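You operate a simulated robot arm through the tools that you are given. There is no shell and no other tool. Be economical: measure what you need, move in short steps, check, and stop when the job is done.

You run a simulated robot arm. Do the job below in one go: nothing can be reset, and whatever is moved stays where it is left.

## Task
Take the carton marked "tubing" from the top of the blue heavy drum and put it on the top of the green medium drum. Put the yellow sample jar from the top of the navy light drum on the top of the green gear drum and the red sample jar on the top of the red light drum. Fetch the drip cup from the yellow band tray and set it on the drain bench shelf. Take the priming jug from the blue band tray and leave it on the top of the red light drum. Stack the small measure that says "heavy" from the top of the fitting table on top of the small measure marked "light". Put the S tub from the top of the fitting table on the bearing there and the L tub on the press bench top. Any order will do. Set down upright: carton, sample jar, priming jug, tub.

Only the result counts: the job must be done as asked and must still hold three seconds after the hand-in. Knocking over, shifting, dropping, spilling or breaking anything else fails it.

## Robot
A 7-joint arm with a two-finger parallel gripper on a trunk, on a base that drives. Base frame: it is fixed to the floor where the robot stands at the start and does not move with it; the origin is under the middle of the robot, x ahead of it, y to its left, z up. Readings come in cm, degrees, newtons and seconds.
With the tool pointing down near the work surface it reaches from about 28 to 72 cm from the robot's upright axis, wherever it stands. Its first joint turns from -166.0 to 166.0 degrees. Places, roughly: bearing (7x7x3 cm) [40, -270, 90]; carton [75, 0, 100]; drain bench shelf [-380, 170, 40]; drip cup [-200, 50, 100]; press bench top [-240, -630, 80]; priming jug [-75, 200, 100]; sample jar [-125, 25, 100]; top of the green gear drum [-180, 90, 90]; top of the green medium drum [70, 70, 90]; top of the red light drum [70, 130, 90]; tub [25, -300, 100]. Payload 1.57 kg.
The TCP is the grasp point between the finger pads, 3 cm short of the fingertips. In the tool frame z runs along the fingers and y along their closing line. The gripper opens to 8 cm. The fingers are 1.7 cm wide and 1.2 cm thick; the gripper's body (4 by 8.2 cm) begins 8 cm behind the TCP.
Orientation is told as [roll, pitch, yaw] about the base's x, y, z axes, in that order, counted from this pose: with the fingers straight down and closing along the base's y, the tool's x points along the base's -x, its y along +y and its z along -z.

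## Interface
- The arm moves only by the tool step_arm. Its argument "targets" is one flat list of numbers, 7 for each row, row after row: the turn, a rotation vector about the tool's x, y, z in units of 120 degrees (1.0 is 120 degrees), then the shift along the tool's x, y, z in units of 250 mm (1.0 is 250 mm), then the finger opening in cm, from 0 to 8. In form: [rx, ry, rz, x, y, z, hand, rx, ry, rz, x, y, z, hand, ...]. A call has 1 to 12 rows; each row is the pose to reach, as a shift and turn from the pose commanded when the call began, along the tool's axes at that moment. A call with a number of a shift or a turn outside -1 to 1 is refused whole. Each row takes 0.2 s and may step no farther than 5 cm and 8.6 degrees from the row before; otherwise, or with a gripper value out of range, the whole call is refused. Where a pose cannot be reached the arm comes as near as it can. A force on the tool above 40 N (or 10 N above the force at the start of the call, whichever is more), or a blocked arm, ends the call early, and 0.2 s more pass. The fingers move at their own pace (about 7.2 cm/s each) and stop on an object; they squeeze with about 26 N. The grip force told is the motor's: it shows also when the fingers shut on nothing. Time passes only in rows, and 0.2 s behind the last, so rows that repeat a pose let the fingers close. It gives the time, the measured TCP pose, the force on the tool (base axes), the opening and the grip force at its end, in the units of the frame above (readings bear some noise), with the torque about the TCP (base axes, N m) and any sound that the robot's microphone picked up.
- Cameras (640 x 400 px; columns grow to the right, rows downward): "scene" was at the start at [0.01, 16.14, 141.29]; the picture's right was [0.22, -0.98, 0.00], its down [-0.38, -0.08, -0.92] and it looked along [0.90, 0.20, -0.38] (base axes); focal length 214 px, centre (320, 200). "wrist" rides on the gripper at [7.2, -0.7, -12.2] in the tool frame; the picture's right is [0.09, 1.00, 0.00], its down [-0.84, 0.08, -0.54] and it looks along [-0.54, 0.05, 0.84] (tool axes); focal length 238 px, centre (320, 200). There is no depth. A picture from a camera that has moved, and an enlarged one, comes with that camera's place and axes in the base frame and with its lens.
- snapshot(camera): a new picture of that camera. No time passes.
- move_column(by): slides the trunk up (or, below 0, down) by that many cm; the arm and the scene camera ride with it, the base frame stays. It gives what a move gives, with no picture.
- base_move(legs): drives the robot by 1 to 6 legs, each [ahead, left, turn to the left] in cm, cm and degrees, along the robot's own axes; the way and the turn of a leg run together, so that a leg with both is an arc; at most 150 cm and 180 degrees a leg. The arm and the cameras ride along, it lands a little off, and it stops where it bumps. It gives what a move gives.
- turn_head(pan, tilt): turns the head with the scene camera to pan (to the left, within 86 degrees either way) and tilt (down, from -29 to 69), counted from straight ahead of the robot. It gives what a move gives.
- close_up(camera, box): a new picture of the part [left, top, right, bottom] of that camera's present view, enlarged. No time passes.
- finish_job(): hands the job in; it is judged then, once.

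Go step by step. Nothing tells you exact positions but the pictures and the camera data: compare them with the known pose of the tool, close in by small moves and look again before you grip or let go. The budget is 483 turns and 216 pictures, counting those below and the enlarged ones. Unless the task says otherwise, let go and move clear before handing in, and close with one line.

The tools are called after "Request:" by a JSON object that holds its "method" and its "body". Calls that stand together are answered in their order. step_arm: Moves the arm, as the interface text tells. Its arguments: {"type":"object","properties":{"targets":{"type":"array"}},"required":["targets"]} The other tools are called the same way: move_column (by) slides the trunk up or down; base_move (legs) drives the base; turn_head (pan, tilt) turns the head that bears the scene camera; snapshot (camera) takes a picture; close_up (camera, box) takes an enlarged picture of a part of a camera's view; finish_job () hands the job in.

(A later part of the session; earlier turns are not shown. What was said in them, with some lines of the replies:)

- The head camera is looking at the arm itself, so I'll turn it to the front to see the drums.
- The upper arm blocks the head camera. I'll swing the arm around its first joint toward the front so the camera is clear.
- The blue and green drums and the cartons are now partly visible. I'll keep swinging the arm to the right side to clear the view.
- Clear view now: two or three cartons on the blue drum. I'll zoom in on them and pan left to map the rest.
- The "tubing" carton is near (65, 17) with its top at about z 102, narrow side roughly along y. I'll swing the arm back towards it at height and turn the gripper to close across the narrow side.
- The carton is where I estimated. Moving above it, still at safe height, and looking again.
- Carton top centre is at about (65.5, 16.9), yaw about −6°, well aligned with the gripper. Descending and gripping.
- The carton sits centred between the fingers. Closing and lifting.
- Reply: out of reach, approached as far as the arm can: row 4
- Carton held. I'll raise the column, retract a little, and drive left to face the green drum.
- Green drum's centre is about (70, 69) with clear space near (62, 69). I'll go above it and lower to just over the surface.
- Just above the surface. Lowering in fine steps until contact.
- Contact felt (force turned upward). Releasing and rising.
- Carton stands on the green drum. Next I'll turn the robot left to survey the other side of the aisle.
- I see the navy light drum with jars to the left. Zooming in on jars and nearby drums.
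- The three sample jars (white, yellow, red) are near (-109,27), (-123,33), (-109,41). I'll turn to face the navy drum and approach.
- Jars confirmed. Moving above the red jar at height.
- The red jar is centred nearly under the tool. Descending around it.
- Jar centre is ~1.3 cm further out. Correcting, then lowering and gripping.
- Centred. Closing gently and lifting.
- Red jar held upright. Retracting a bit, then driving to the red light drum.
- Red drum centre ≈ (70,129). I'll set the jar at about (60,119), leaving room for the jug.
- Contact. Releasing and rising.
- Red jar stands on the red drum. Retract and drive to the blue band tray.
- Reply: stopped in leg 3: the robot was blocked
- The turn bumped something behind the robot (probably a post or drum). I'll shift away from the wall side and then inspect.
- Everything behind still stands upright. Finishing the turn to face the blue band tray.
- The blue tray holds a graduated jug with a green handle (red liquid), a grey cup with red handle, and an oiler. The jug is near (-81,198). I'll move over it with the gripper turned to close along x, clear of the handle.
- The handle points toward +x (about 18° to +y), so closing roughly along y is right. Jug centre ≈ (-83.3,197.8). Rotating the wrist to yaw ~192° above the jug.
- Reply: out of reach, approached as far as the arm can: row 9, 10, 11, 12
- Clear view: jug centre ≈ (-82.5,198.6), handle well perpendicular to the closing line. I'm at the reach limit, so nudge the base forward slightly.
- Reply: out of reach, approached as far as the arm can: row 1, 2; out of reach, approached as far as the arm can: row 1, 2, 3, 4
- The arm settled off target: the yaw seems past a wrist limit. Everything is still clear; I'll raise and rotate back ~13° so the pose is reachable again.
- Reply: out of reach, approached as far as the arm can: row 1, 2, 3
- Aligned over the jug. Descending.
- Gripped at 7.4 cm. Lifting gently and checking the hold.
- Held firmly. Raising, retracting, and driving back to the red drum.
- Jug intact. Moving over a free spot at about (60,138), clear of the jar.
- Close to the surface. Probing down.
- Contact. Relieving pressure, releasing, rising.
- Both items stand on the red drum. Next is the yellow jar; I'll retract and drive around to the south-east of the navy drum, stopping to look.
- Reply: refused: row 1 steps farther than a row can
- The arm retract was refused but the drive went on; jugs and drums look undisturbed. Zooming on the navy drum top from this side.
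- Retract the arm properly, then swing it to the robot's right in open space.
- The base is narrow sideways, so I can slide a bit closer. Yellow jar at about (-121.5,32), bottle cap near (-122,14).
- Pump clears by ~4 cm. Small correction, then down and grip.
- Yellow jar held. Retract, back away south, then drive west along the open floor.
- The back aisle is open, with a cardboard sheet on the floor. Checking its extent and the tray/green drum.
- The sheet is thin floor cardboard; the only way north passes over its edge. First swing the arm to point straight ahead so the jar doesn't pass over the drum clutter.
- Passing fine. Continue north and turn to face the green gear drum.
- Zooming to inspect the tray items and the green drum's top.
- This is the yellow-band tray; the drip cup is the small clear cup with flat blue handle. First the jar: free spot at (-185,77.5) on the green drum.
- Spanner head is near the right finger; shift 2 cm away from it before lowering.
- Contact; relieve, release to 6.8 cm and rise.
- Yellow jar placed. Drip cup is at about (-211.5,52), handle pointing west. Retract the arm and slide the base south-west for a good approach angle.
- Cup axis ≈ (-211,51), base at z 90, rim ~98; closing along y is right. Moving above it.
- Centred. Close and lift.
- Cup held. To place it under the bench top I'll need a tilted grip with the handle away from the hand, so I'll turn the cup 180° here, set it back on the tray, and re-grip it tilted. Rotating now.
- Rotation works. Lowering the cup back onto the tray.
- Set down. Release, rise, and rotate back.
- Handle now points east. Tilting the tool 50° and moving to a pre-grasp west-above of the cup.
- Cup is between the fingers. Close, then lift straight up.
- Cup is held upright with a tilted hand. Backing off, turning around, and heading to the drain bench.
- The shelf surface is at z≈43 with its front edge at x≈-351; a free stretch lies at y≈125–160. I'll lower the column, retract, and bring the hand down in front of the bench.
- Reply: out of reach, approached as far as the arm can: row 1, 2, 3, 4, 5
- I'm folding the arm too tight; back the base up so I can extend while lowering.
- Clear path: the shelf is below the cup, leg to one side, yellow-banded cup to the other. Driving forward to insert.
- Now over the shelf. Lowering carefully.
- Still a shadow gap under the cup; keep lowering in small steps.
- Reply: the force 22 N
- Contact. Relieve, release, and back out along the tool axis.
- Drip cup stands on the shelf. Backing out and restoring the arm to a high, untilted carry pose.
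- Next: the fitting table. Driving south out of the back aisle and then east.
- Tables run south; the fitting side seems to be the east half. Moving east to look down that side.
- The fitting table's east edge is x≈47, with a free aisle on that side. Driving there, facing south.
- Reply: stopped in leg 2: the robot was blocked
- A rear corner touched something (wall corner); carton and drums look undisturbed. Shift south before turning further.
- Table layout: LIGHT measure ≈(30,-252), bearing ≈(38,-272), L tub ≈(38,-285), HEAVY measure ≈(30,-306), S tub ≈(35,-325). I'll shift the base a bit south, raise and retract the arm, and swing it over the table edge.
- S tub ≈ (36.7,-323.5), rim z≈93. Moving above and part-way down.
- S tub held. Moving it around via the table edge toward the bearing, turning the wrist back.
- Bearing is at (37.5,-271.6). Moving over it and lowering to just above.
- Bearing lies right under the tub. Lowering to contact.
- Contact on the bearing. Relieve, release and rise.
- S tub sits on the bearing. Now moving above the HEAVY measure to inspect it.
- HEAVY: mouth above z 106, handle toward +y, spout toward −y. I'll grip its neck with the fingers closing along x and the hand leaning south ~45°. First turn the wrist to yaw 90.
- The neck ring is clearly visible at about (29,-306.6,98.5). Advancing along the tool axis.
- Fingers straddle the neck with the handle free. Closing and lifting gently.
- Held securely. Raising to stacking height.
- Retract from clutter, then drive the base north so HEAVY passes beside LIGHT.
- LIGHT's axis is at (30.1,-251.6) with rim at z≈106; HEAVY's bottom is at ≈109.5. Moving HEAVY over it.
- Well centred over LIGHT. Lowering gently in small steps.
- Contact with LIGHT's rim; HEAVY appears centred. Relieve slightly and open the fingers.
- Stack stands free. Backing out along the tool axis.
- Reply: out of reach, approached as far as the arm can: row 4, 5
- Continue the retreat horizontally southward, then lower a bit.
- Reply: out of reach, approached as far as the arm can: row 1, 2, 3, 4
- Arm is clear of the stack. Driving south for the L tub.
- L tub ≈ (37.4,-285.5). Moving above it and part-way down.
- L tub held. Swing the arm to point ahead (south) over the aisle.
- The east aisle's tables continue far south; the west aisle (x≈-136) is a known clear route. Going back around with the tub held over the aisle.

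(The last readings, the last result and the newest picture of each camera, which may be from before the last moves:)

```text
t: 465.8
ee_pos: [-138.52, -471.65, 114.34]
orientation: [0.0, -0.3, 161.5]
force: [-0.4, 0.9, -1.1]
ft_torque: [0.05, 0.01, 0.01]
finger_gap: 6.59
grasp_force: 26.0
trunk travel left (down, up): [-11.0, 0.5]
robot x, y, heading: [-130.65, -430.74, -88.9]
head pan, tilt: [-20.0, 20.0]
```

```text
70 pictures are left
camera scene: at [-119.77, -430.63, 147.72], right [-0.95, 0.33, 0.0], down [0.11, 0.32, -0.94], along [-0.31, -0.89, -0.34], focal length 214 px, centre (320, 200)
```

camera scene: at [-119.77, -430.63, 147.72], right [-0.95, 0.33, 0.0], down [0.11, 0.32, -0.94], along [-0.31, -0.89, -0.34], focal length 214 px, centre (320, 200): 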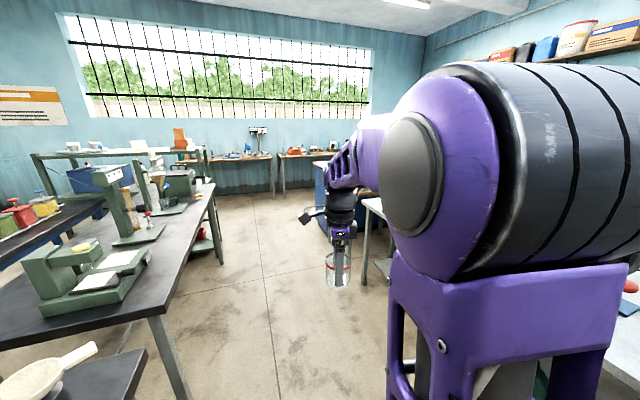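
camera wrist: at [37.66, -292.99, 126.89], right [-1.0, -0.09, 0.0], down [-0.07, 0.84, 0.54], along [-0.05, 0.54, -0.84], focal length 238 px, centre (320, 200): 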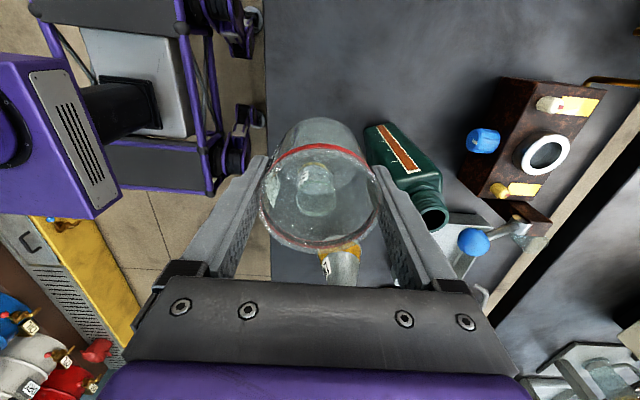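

Request:
{"method": "base_move", "body": {"legs": [[100, 0, 0]]}}

Request:
{"method": "turn_head", "body": {"pan": -75, "tilt": 20}}

Request:
{"method": "snapshot", "body": {"camera": "scene"}}

Request:
{"method": "turn_head", "body": {"pan": 0, "tilt": 25}}

Request:
{"method": "snapshot", "body": {"camera": "scene"}}

```text
t: 471.0
ee_pos: [-137.26, -572.16, 114.43]
orientation: [0.1, -0.2, 161.2]
force: [0.1, -0.1, -0.9]
ft_torque: [0.0, -0.01, 0.02]
finger_gap: 6.56
grasp_force: 26.0
trunk travel left (down, up): [-11.0, 0.5]
robot x, y, heading: [-129.29, -531.36, -89.1]
head pan, tilt: [-20.0, 20.0]
```

```text
t: 472.2
ee_pos: [-137.13, -571.94, 114.28]
orientation: [0.1, -0.3, 161.1]
force: [0.0, 0.1, -1.3]
ft_torque: [0.0, 0.0, 0.0]
finger_gap: 6.6
grasp_force: 26.1
trunk travel left (down, up): [-11.0, 0.5]
robot x, y, heading: [-128.87, -531.66, -89.5]
head pan, tilt: [-75.0, 20.0]
```

```text
69 pictures are left
camera scene: at [-124.2, -524.88, 147.72], right [-0.27, 0.96, 0.0], down [0.33, 0.09, -0.94], along [-0.9, -0.25, -0.34], focal length 214 px, centre (320, 200)
```

scene: 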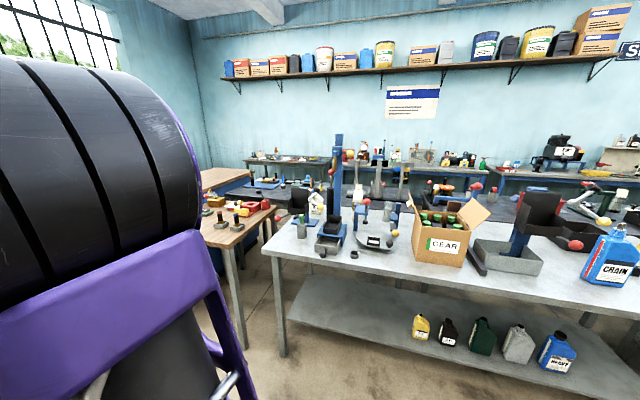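

```text
t: 473.7
ee_pos: [-137.21, -571.92, 114.24]
orientation: [0.1, -0.3, 161.1]
force: [-0.6, -0.1, -1.0]
ft_torque: [0.0, 0.0, 0.03]
finger_gap: 6.59
grasp_force: 26.4
trunk travel left (down, up): [-11.0, 0.5]
robot x, y, heading: [-129.2, -531.85, -89.3]
head pan, tilt: [0.0, 25.0]
```

```text
68 pictures are left
camera scene: at [-115.13, -531.57, 146.91], right [-1.0, -0.01, 0.0], down [0.0, 0.42, -0.91], along [0.01, -0.91, -0.42], focal length 214 px, centre (320, 200)
```

scene: 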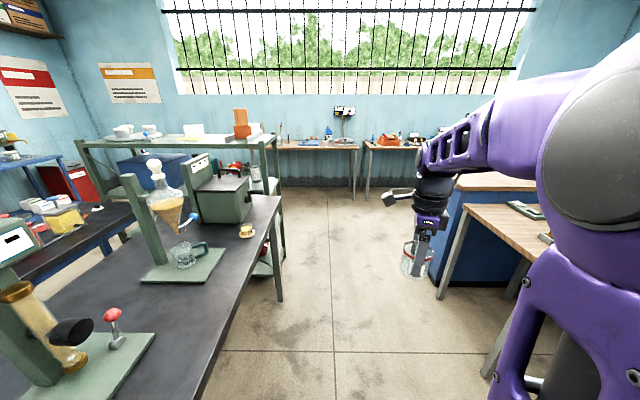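

Two candidates on the right: a white table ending at y≈-569 and a wooden table around (-240,-630). Moving closer to identify the press bench.

Request:
{"method": "base_move", "body": {"legs": [[85, 0, 0]]}}

Request:
{"method": "turn_head", "body": {"pan": -86, "tilt": 25}}

Request:
{"method": "snapshot", "body": {"camera": "scene"}}

```text
t: 478.2
ee_pos: [-136.04, -656.6, 114.44]
orientation: [0.1, -0.3, 161.3]
force: [0.4, -0.9, -0.4]
ft_torque: [0.02, 0.0, 0.03]
finger_gap: 6.59
grasp_force: 26.1
trunk travel left (down, up): [-11.0, 0.5]
robot x, y, heading: [-127.4, -616.6, -89.2]
head pan, tilt: [0.0, 25.0]
```

```text
t: 479.8
ee_pos: [-136.05, -656.66, 114.37]
orientation: [0.1, -0.3, 161.2]
force: [-0.4, 0.0, -1.9]
ft_torque: [-0.02, 0.0, 0.01]
finger_gap: 6.59
grasp_force: 25.5
trunk travel left (down, up): [-11.0, 0.5]
robot x, y, heading: [-128.14, -616.01, -89.2]
head pan, tilt: [-85.9, 25.0]
```

```text
67 pictures are left
camera scene: at [-123.29, -607.7, 146.91], right [-0.09, 1.0, 0.0], down [0.42, 0.04, -0.91], along [-0.9, -0.08, -0.42], focal length 214 px, centre (320, 200)
```

scene: 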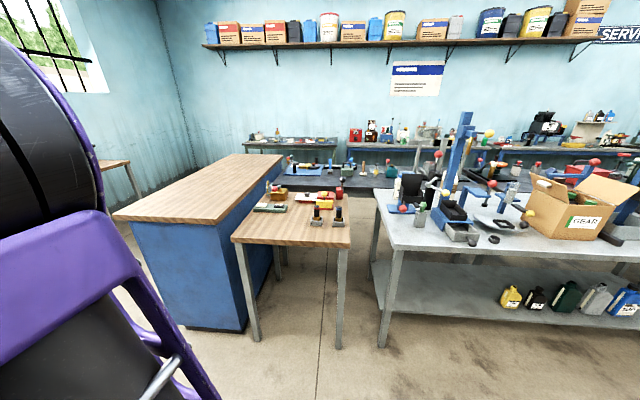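

The small wooden table centred at about (-247,-630) matches the press bench position. Zooming in on its top.

Request:
{"method": "close_up", "body": {"camera": "scene", "box": [220, 160, 380, 270]}}

```text
3.64 times, centred on (300, 215) of scene
camera zoom: at [-123.29, -607.7, 146.91], right [-0.09, 1.0, 0.0], down [0.42, 0.04, -0.91], along [-0.9, -0.08, -0.42], focal length 780 px, centre (393, 146)
```

zoom: 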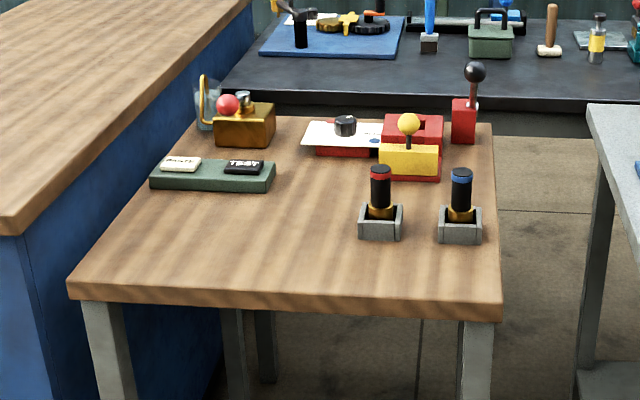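

Free area at the front-left of the bench, about (-226,-642). Swinging the arm to the right, then sliding the base closer.

Request:
{"method": "step_arm", "body": {"targets": [0, 0, 0.0542, -0.187, 0.016, 0, 4.5, 0, 0, 0.1083, -0.374, 0.01, 0, 4.5, 0, 0, 0.1625, -0.56, -0.017, 0, 4.5, 0, 0, 0.2167, -0.742, -0.065, 0, 4.5, 0, 0, 0.2708, -0.916, -0.133, 0, 4.5]}}

Request:
{"method": "step_arm", "body": {"targets": [0, 0, 0.0542, -0.187, 0.016, 0, 4.5, 0, 0, 0.1083, -0.374, 0.01, 0, 4.5, 0, 0, 0.1625, -0.56, -0.017, 0, 4.5, 0, 0, 0.2167, -0.742, -0.065, 0, 4.5, 0, 0, 0.2708, -0.916, -0.133, 0, 4.5]}}

Request:
{"method": "base_move", "body": {"legs": [[12, -40, 0]]}}

Request:
{"method": "snapshot", "body": {"camera": "wrist"}}

Request:
{"method": "snapshot", "body": {"camera": "scene"}}

```text
t: 481.0
ee_pos: [-156.53, -646.04, 114.39]
orientation: [0.2, -0.2, 128.9]
force: [1.1, 1.0, -1.5]
ft_torque: [0.02, 0.01, 0.03]
finger_gap: 6.6
grasp_force: 25.8
trunk travel left (down, up): [-11.0, 0.5]
robot x, y, heading: [-127.91, -616.33, -89.0]
head pan, tilt: [-85.9, 25.0]
```

```text
t: 482.2
ee_pos: [-168.3, -626.22, 114.58]
orientation: [0.3, -0.1, 96.2]
force: [-0.2, 0.0, -1.3]
ft_torque: [0.02, 0.0, 0.04]
finger_gap: 6.59
grasp_force: 25.7
trunk travel left (down, up): [-11.0, 0.5]
robot x, y, heading: [-127.89, -616.3, -89.2]
head pan, tilt: [-85.9, 25.0]
```

```text
t: 486.6
ee_pos: [-207.99, -638.68, 114.49]
orientation: [0.3, -0.1, 96.3]
force: [-0.5, -0.1, -0.8]
ft_torque: [-0.01, 0.0, 0.0]
finger_gap: 6.57
grasp_force: 25.8
trunk travel left (down, up): [-11.0, 0.5]
robot x, y, heading: [-167.93, -628.84, -88.9]
head pan, tilt: [-85.9, 25.0]
```

```text
65 pictures are left
camera wrist: at [-206.69, -645.88, 126.76], right [-0.98, -0.2, 0.01], down [-0.17, 0.82, 0.54], along [-0.11, 0.53, -0.84], focal length 238 px, centre (320, 200)
```

wrist: 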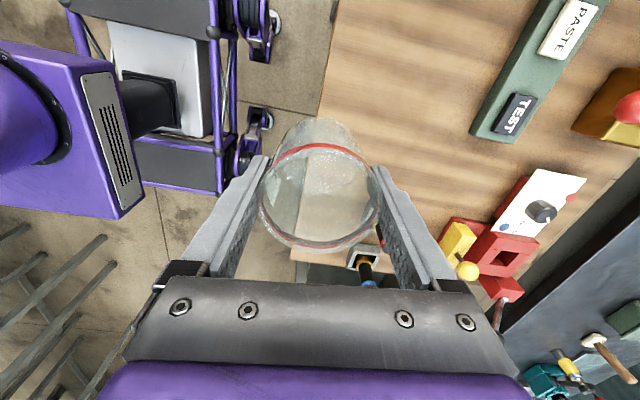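

```text
64 pictures are left
camera scene: at [-163.03, -620.25, 146.91], right [-0.09, 1.0, 0.0], down [0.42, 0.04, -0.91], along [-0.9, -0.08, -0.42], focal length 214 px, centre (320, 200)
```

scene: 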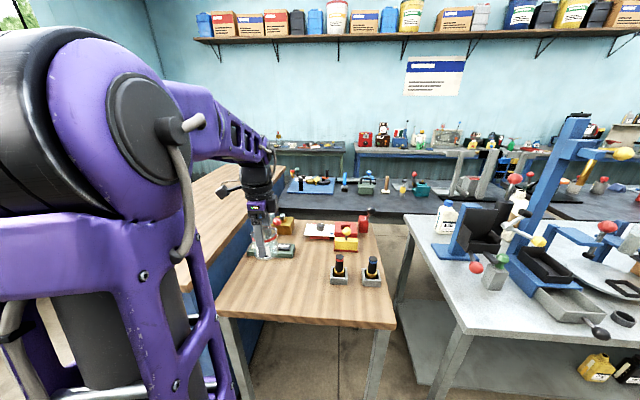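

Bench edge x≈-209, z≈80. Moving over the free spot and lowering.

Request:
{"method": "step_arm", "body": {"targets": [0, 0, 0, 0.006, 0.15, 0, 4.5, 0, 0, 0, 0.013, 0.3, 0, 4.5, 0, 0, 0, 0.02, 0.46, 0, 4.5, 0, 0, 0, 0.026, 0.607, 0.04, 4.5, 0, 0, 0, 0.026, 0.607, 0.22, 4.5, 0, 0, 0, 0.026, 0.607, 0.4, 4.5, 0, 0, 0, 0.026, 0.607, 0.58, 4.5, 0, 0, 0, 0.026, 0.607, 0.76, 4.5]}}

Request:
{"method": "snapshot", "body": {"camera": "wrist"}}

Request:
{"method": "close_up", "body": {"camera": "scene", "box": [190, 180, 350, 330]}}

```text
t: 488.4
ee_pos: [-223.17, -641.03, 95.56]
orientation: [0.3, 0.0, 96.3]
force: [0.2, 0.0, -0.8]
ft_torque: [0.0, -0.04, -0.04]
finger_gap: 6.58
grasp_force: 25.7
trunk travel left (down, up): [-11.0, 0.5]
robot x, y, heading: [-167.52, -628.64, -89.2]
head pan, tilt: [-85.9, 25.0]
```

```text
63 pictures are left
camera wrist: at [-221.76, -648.13, 107.81], right [-0.98, -0.2, 0.01], down [-0.17, 0.82, 0.54], along [-0.11, 0.53, -0.84], focal length 238 px, centre (320, 200)
```

wrist: 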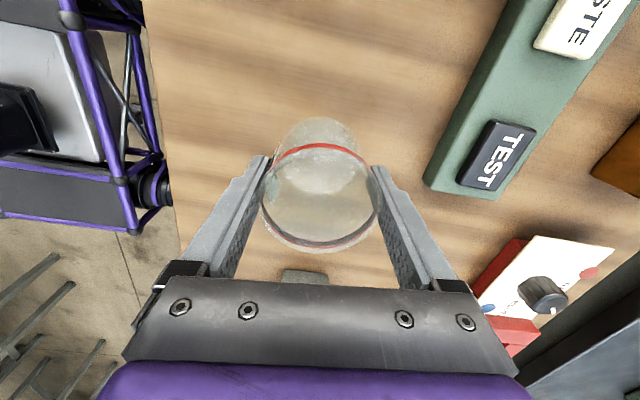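

```text
2.67 times, centred on (270, 255) of scene
camera zoom: at [-163.03, -620.25, 146.92], right [-0.09, 1.0, 0.0], down [0.42, 0.04, -0.91], along [-0.9, -0.08, -0.42], focal length 572 px, centre (453, 53)
```

zoom: 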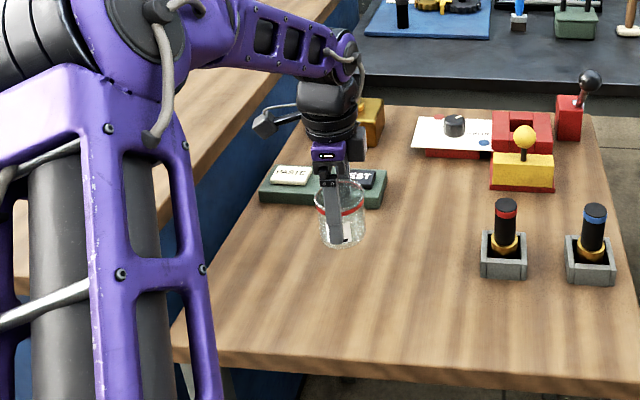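

Request:
{"method": "step_arm", "body": {"targets": [0, 0, 0, 0, 0, 0.12, 4.5, 0, 0, 0, 0, 0, 0.24, 4.5, 0, 0, 0, 0, 0, 0.32, 4.5]}}

Request:
{"method": "step_arm", "body": {"targets": [0, 0, 0, 0, 0, 0.02, 4.5, 0, 0, 0, 0, 0, 0.04, 4.5, 0, 0, 0, 0, 0, 0.06, 4.5]}}

```text
t: 489.3
ee_pos: [-223.42, -640.91, 88.15]
orientation: [0.9, 0.0, 96.4]
force: [3.8, 1.4, 13.4]
ft_torque: [0.13, -0.45, -0.05]
finger_gap: 6.57
grasp_force: 25.9
trunk travel left (down, up): [-11.0, 0.5]
robot x, y, heading: [-167.58, -628.56, -89.1]
head pan, tilt: [-85.9, 25.0]
stopped in row 3: the force on the tool passed its limit at 47 N (the readings are from after the stop); the commanded pose is now the measured one
```

```text
t: 489.7
ee_pos: [-223.61, -641.06, 88.19]
orientation: [1.3, 0.1, 96.4]
force: [2.2, 0.2, 15.9]
ft_torque: [0.15, -0.55, 0.02]
finger_gap: 6.59
grasp_force: 26.3
trunk travel left (down, up): [-11.0, 0.5]
robot x, y, heading: [-167.36, -628.82, -88.9]
head pan, tilt: [-85.9, 25.0]
stopped in row 2: the force on the tool passed its limit at 46 N (the readings are from after the stop); the commanded pose is now the measured one
```

Contact came earlier (table a bit higher). Relieve pressure and check.

Request:
{"method": "step_arm", "body": {"targets": [0, 0, 0, 0, 0, -0.006, 4.5, 0, 0, 0, 0, 0, -0.01, 4.5]}}

Request:
{"method": "snapshot", "body": {"camera": "wrist"}}

Request:
{"method": "close_up", "body": {"camera": "scene", "box": [230, 200, 330, 280]}}

```text
t: 490.3
ee_pos: [-223.64, -641.07, 88.1]
orientation: [1.1, 0.0, 96.4]
force: [-2.7, 0.1, 9.3]
ft_torque: [0.07, -0.2, 0.01]
finger_gap: 6.59
grasp_force: 25.8
trunk travel left (down, up): [-11.0, 0.5]
robot x, y, heading: [-167.79, -628.56, -89.1]
head pan, tilt: [-85.9, 25.0]
```

```text
61 pictures are left
camera wrist: at [-222.08, -648.11, 100.46], right [-0.98, -0.2, 0.02], down [-0.16, 0.82, 0.54], along [-0.13, 0.53, -0.84], focal length 238 px, centre (320, 200)
```

wrist: 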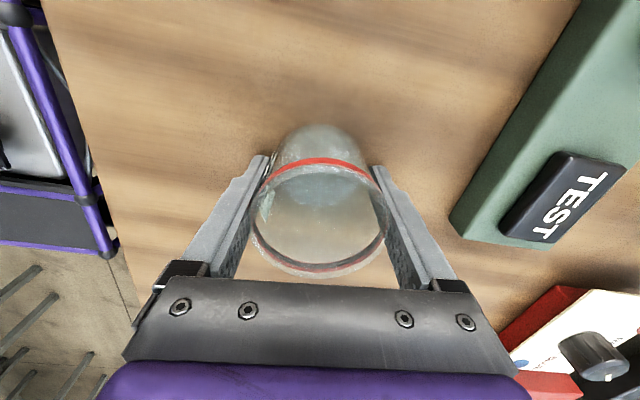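

```text
5.00 times, centred on (280, 240) of scene
camera zoom: at [-162.97, -620.24, 146.9], right [-0.09, 1.0, 0.0], down [0.42, 0.04, -0.91], along [-0.9, -0.08, -0.42], focal length 1072 px, centre (520, 0)
```

zoom: 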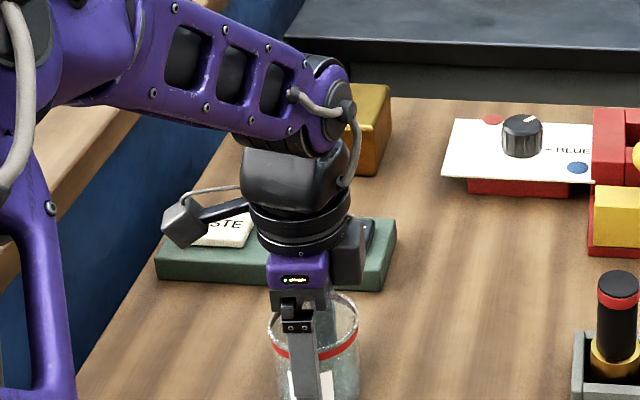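

Tub is upright on the bench. Opening the fingers and rising.

Request:
{"method": "step_arm", "body": {"targets": [0, 0, 0, 0, 0, -0.006, 4.5, 0, 0, 0, 0, 0, -0.006, 6.8, 0, 0, 0, 0, 0, -0.006, 7.6, 0, 0, 0, 0, 0, -0.006, 8, 0, 0, 0, 0, 0, -0.006, 8]}}

Request:
{"method": "step_arm", "body": {"targets": [0, 0, 0, 0, 0, -0.06, 8, 0, 0, 0, 0, 0, -0.2, 8, 0, 0, 0, 0, 0, -0.38, 8, 0, 0, 0, 0, 0, -0.56, 8, 0, 0, 0, 0, 0, -0.74, 8]}}

Request:
{"method": "snapshot", "body": {"camera": "wrist"}}

Request:
{"method": "close_up", "body": {"camera": "scene", "box": [190, 180, 410, 340]}}

```text
t: 491.5
ee_pos: [-223.57, -640.99, 88.2]
orientation: [1.0, 0.2, 96.4]
force: [0.4, -0.6, -0.6]
ft_torque: [0.01, -0.02, 0.02]
finger_gap: 8.0
grasp_force: 0.0
trunk travel left (down, up): [-11.0, 0.5]
robot x, y, heading: [-167.7, -628.62, -89.0]
head pan, tilt: [-85.9, 25.0]
```

```text
t: 492.7
ee_pos: [-223.16, -640.94, 106.91]
orientation: [1.0, 0.1, 96.4]
force: [-0.5, -0.1, 0.2]
ft_torque: [0.03, 0.0, 0.01]
finger_gap: 8.01
grasp_force: 0.0
trunk travel left (down, up): [-11.0, 0.5]
robot x, y, heading: [-167.81, -628.9, -89.3]
head pan, tilt: [-85.9, 25.0]
```

```text
59 pictures are left
camera wrist: at [-221.6, -648.01, 119.12], right [-0.98, -0.2, 0.02], down [-0.16, 0.82, 0.54], along [-0.12, 0.53, -0.84], focal length 238 px, centre (320, 200)
```

wrist: 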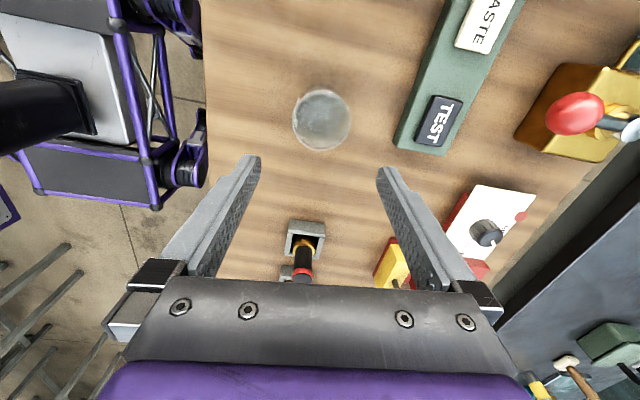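

```text
2.50 times, centred on (300, 260) of scene
camera zoom: at [-163.02, -620.24, 146.91], right [-0.09, 1.0, 0.0], down [0.42, 0.04, -0.91], along [-0.9, -0.08, -0.42], focal length 536 px, centre (370, 50)
```

zoom: 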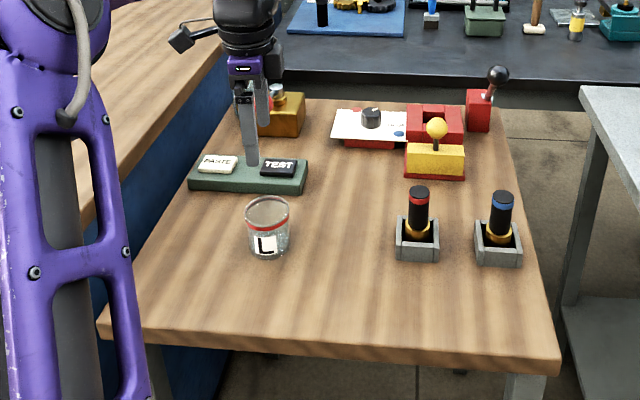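

All items are placed and the arm is clear of them, so I'm handing in.

Request:
{"method": "finish_job", "body": {}}

```text
The job is handed in.
```

I placed every item as asked and handed the job in, and the arm was clear of everything when I did. The base stopped against something on two turns, once by the yellow drum and once by the blue drum. In the pictures I took afterwards nothing had tipped or moved.
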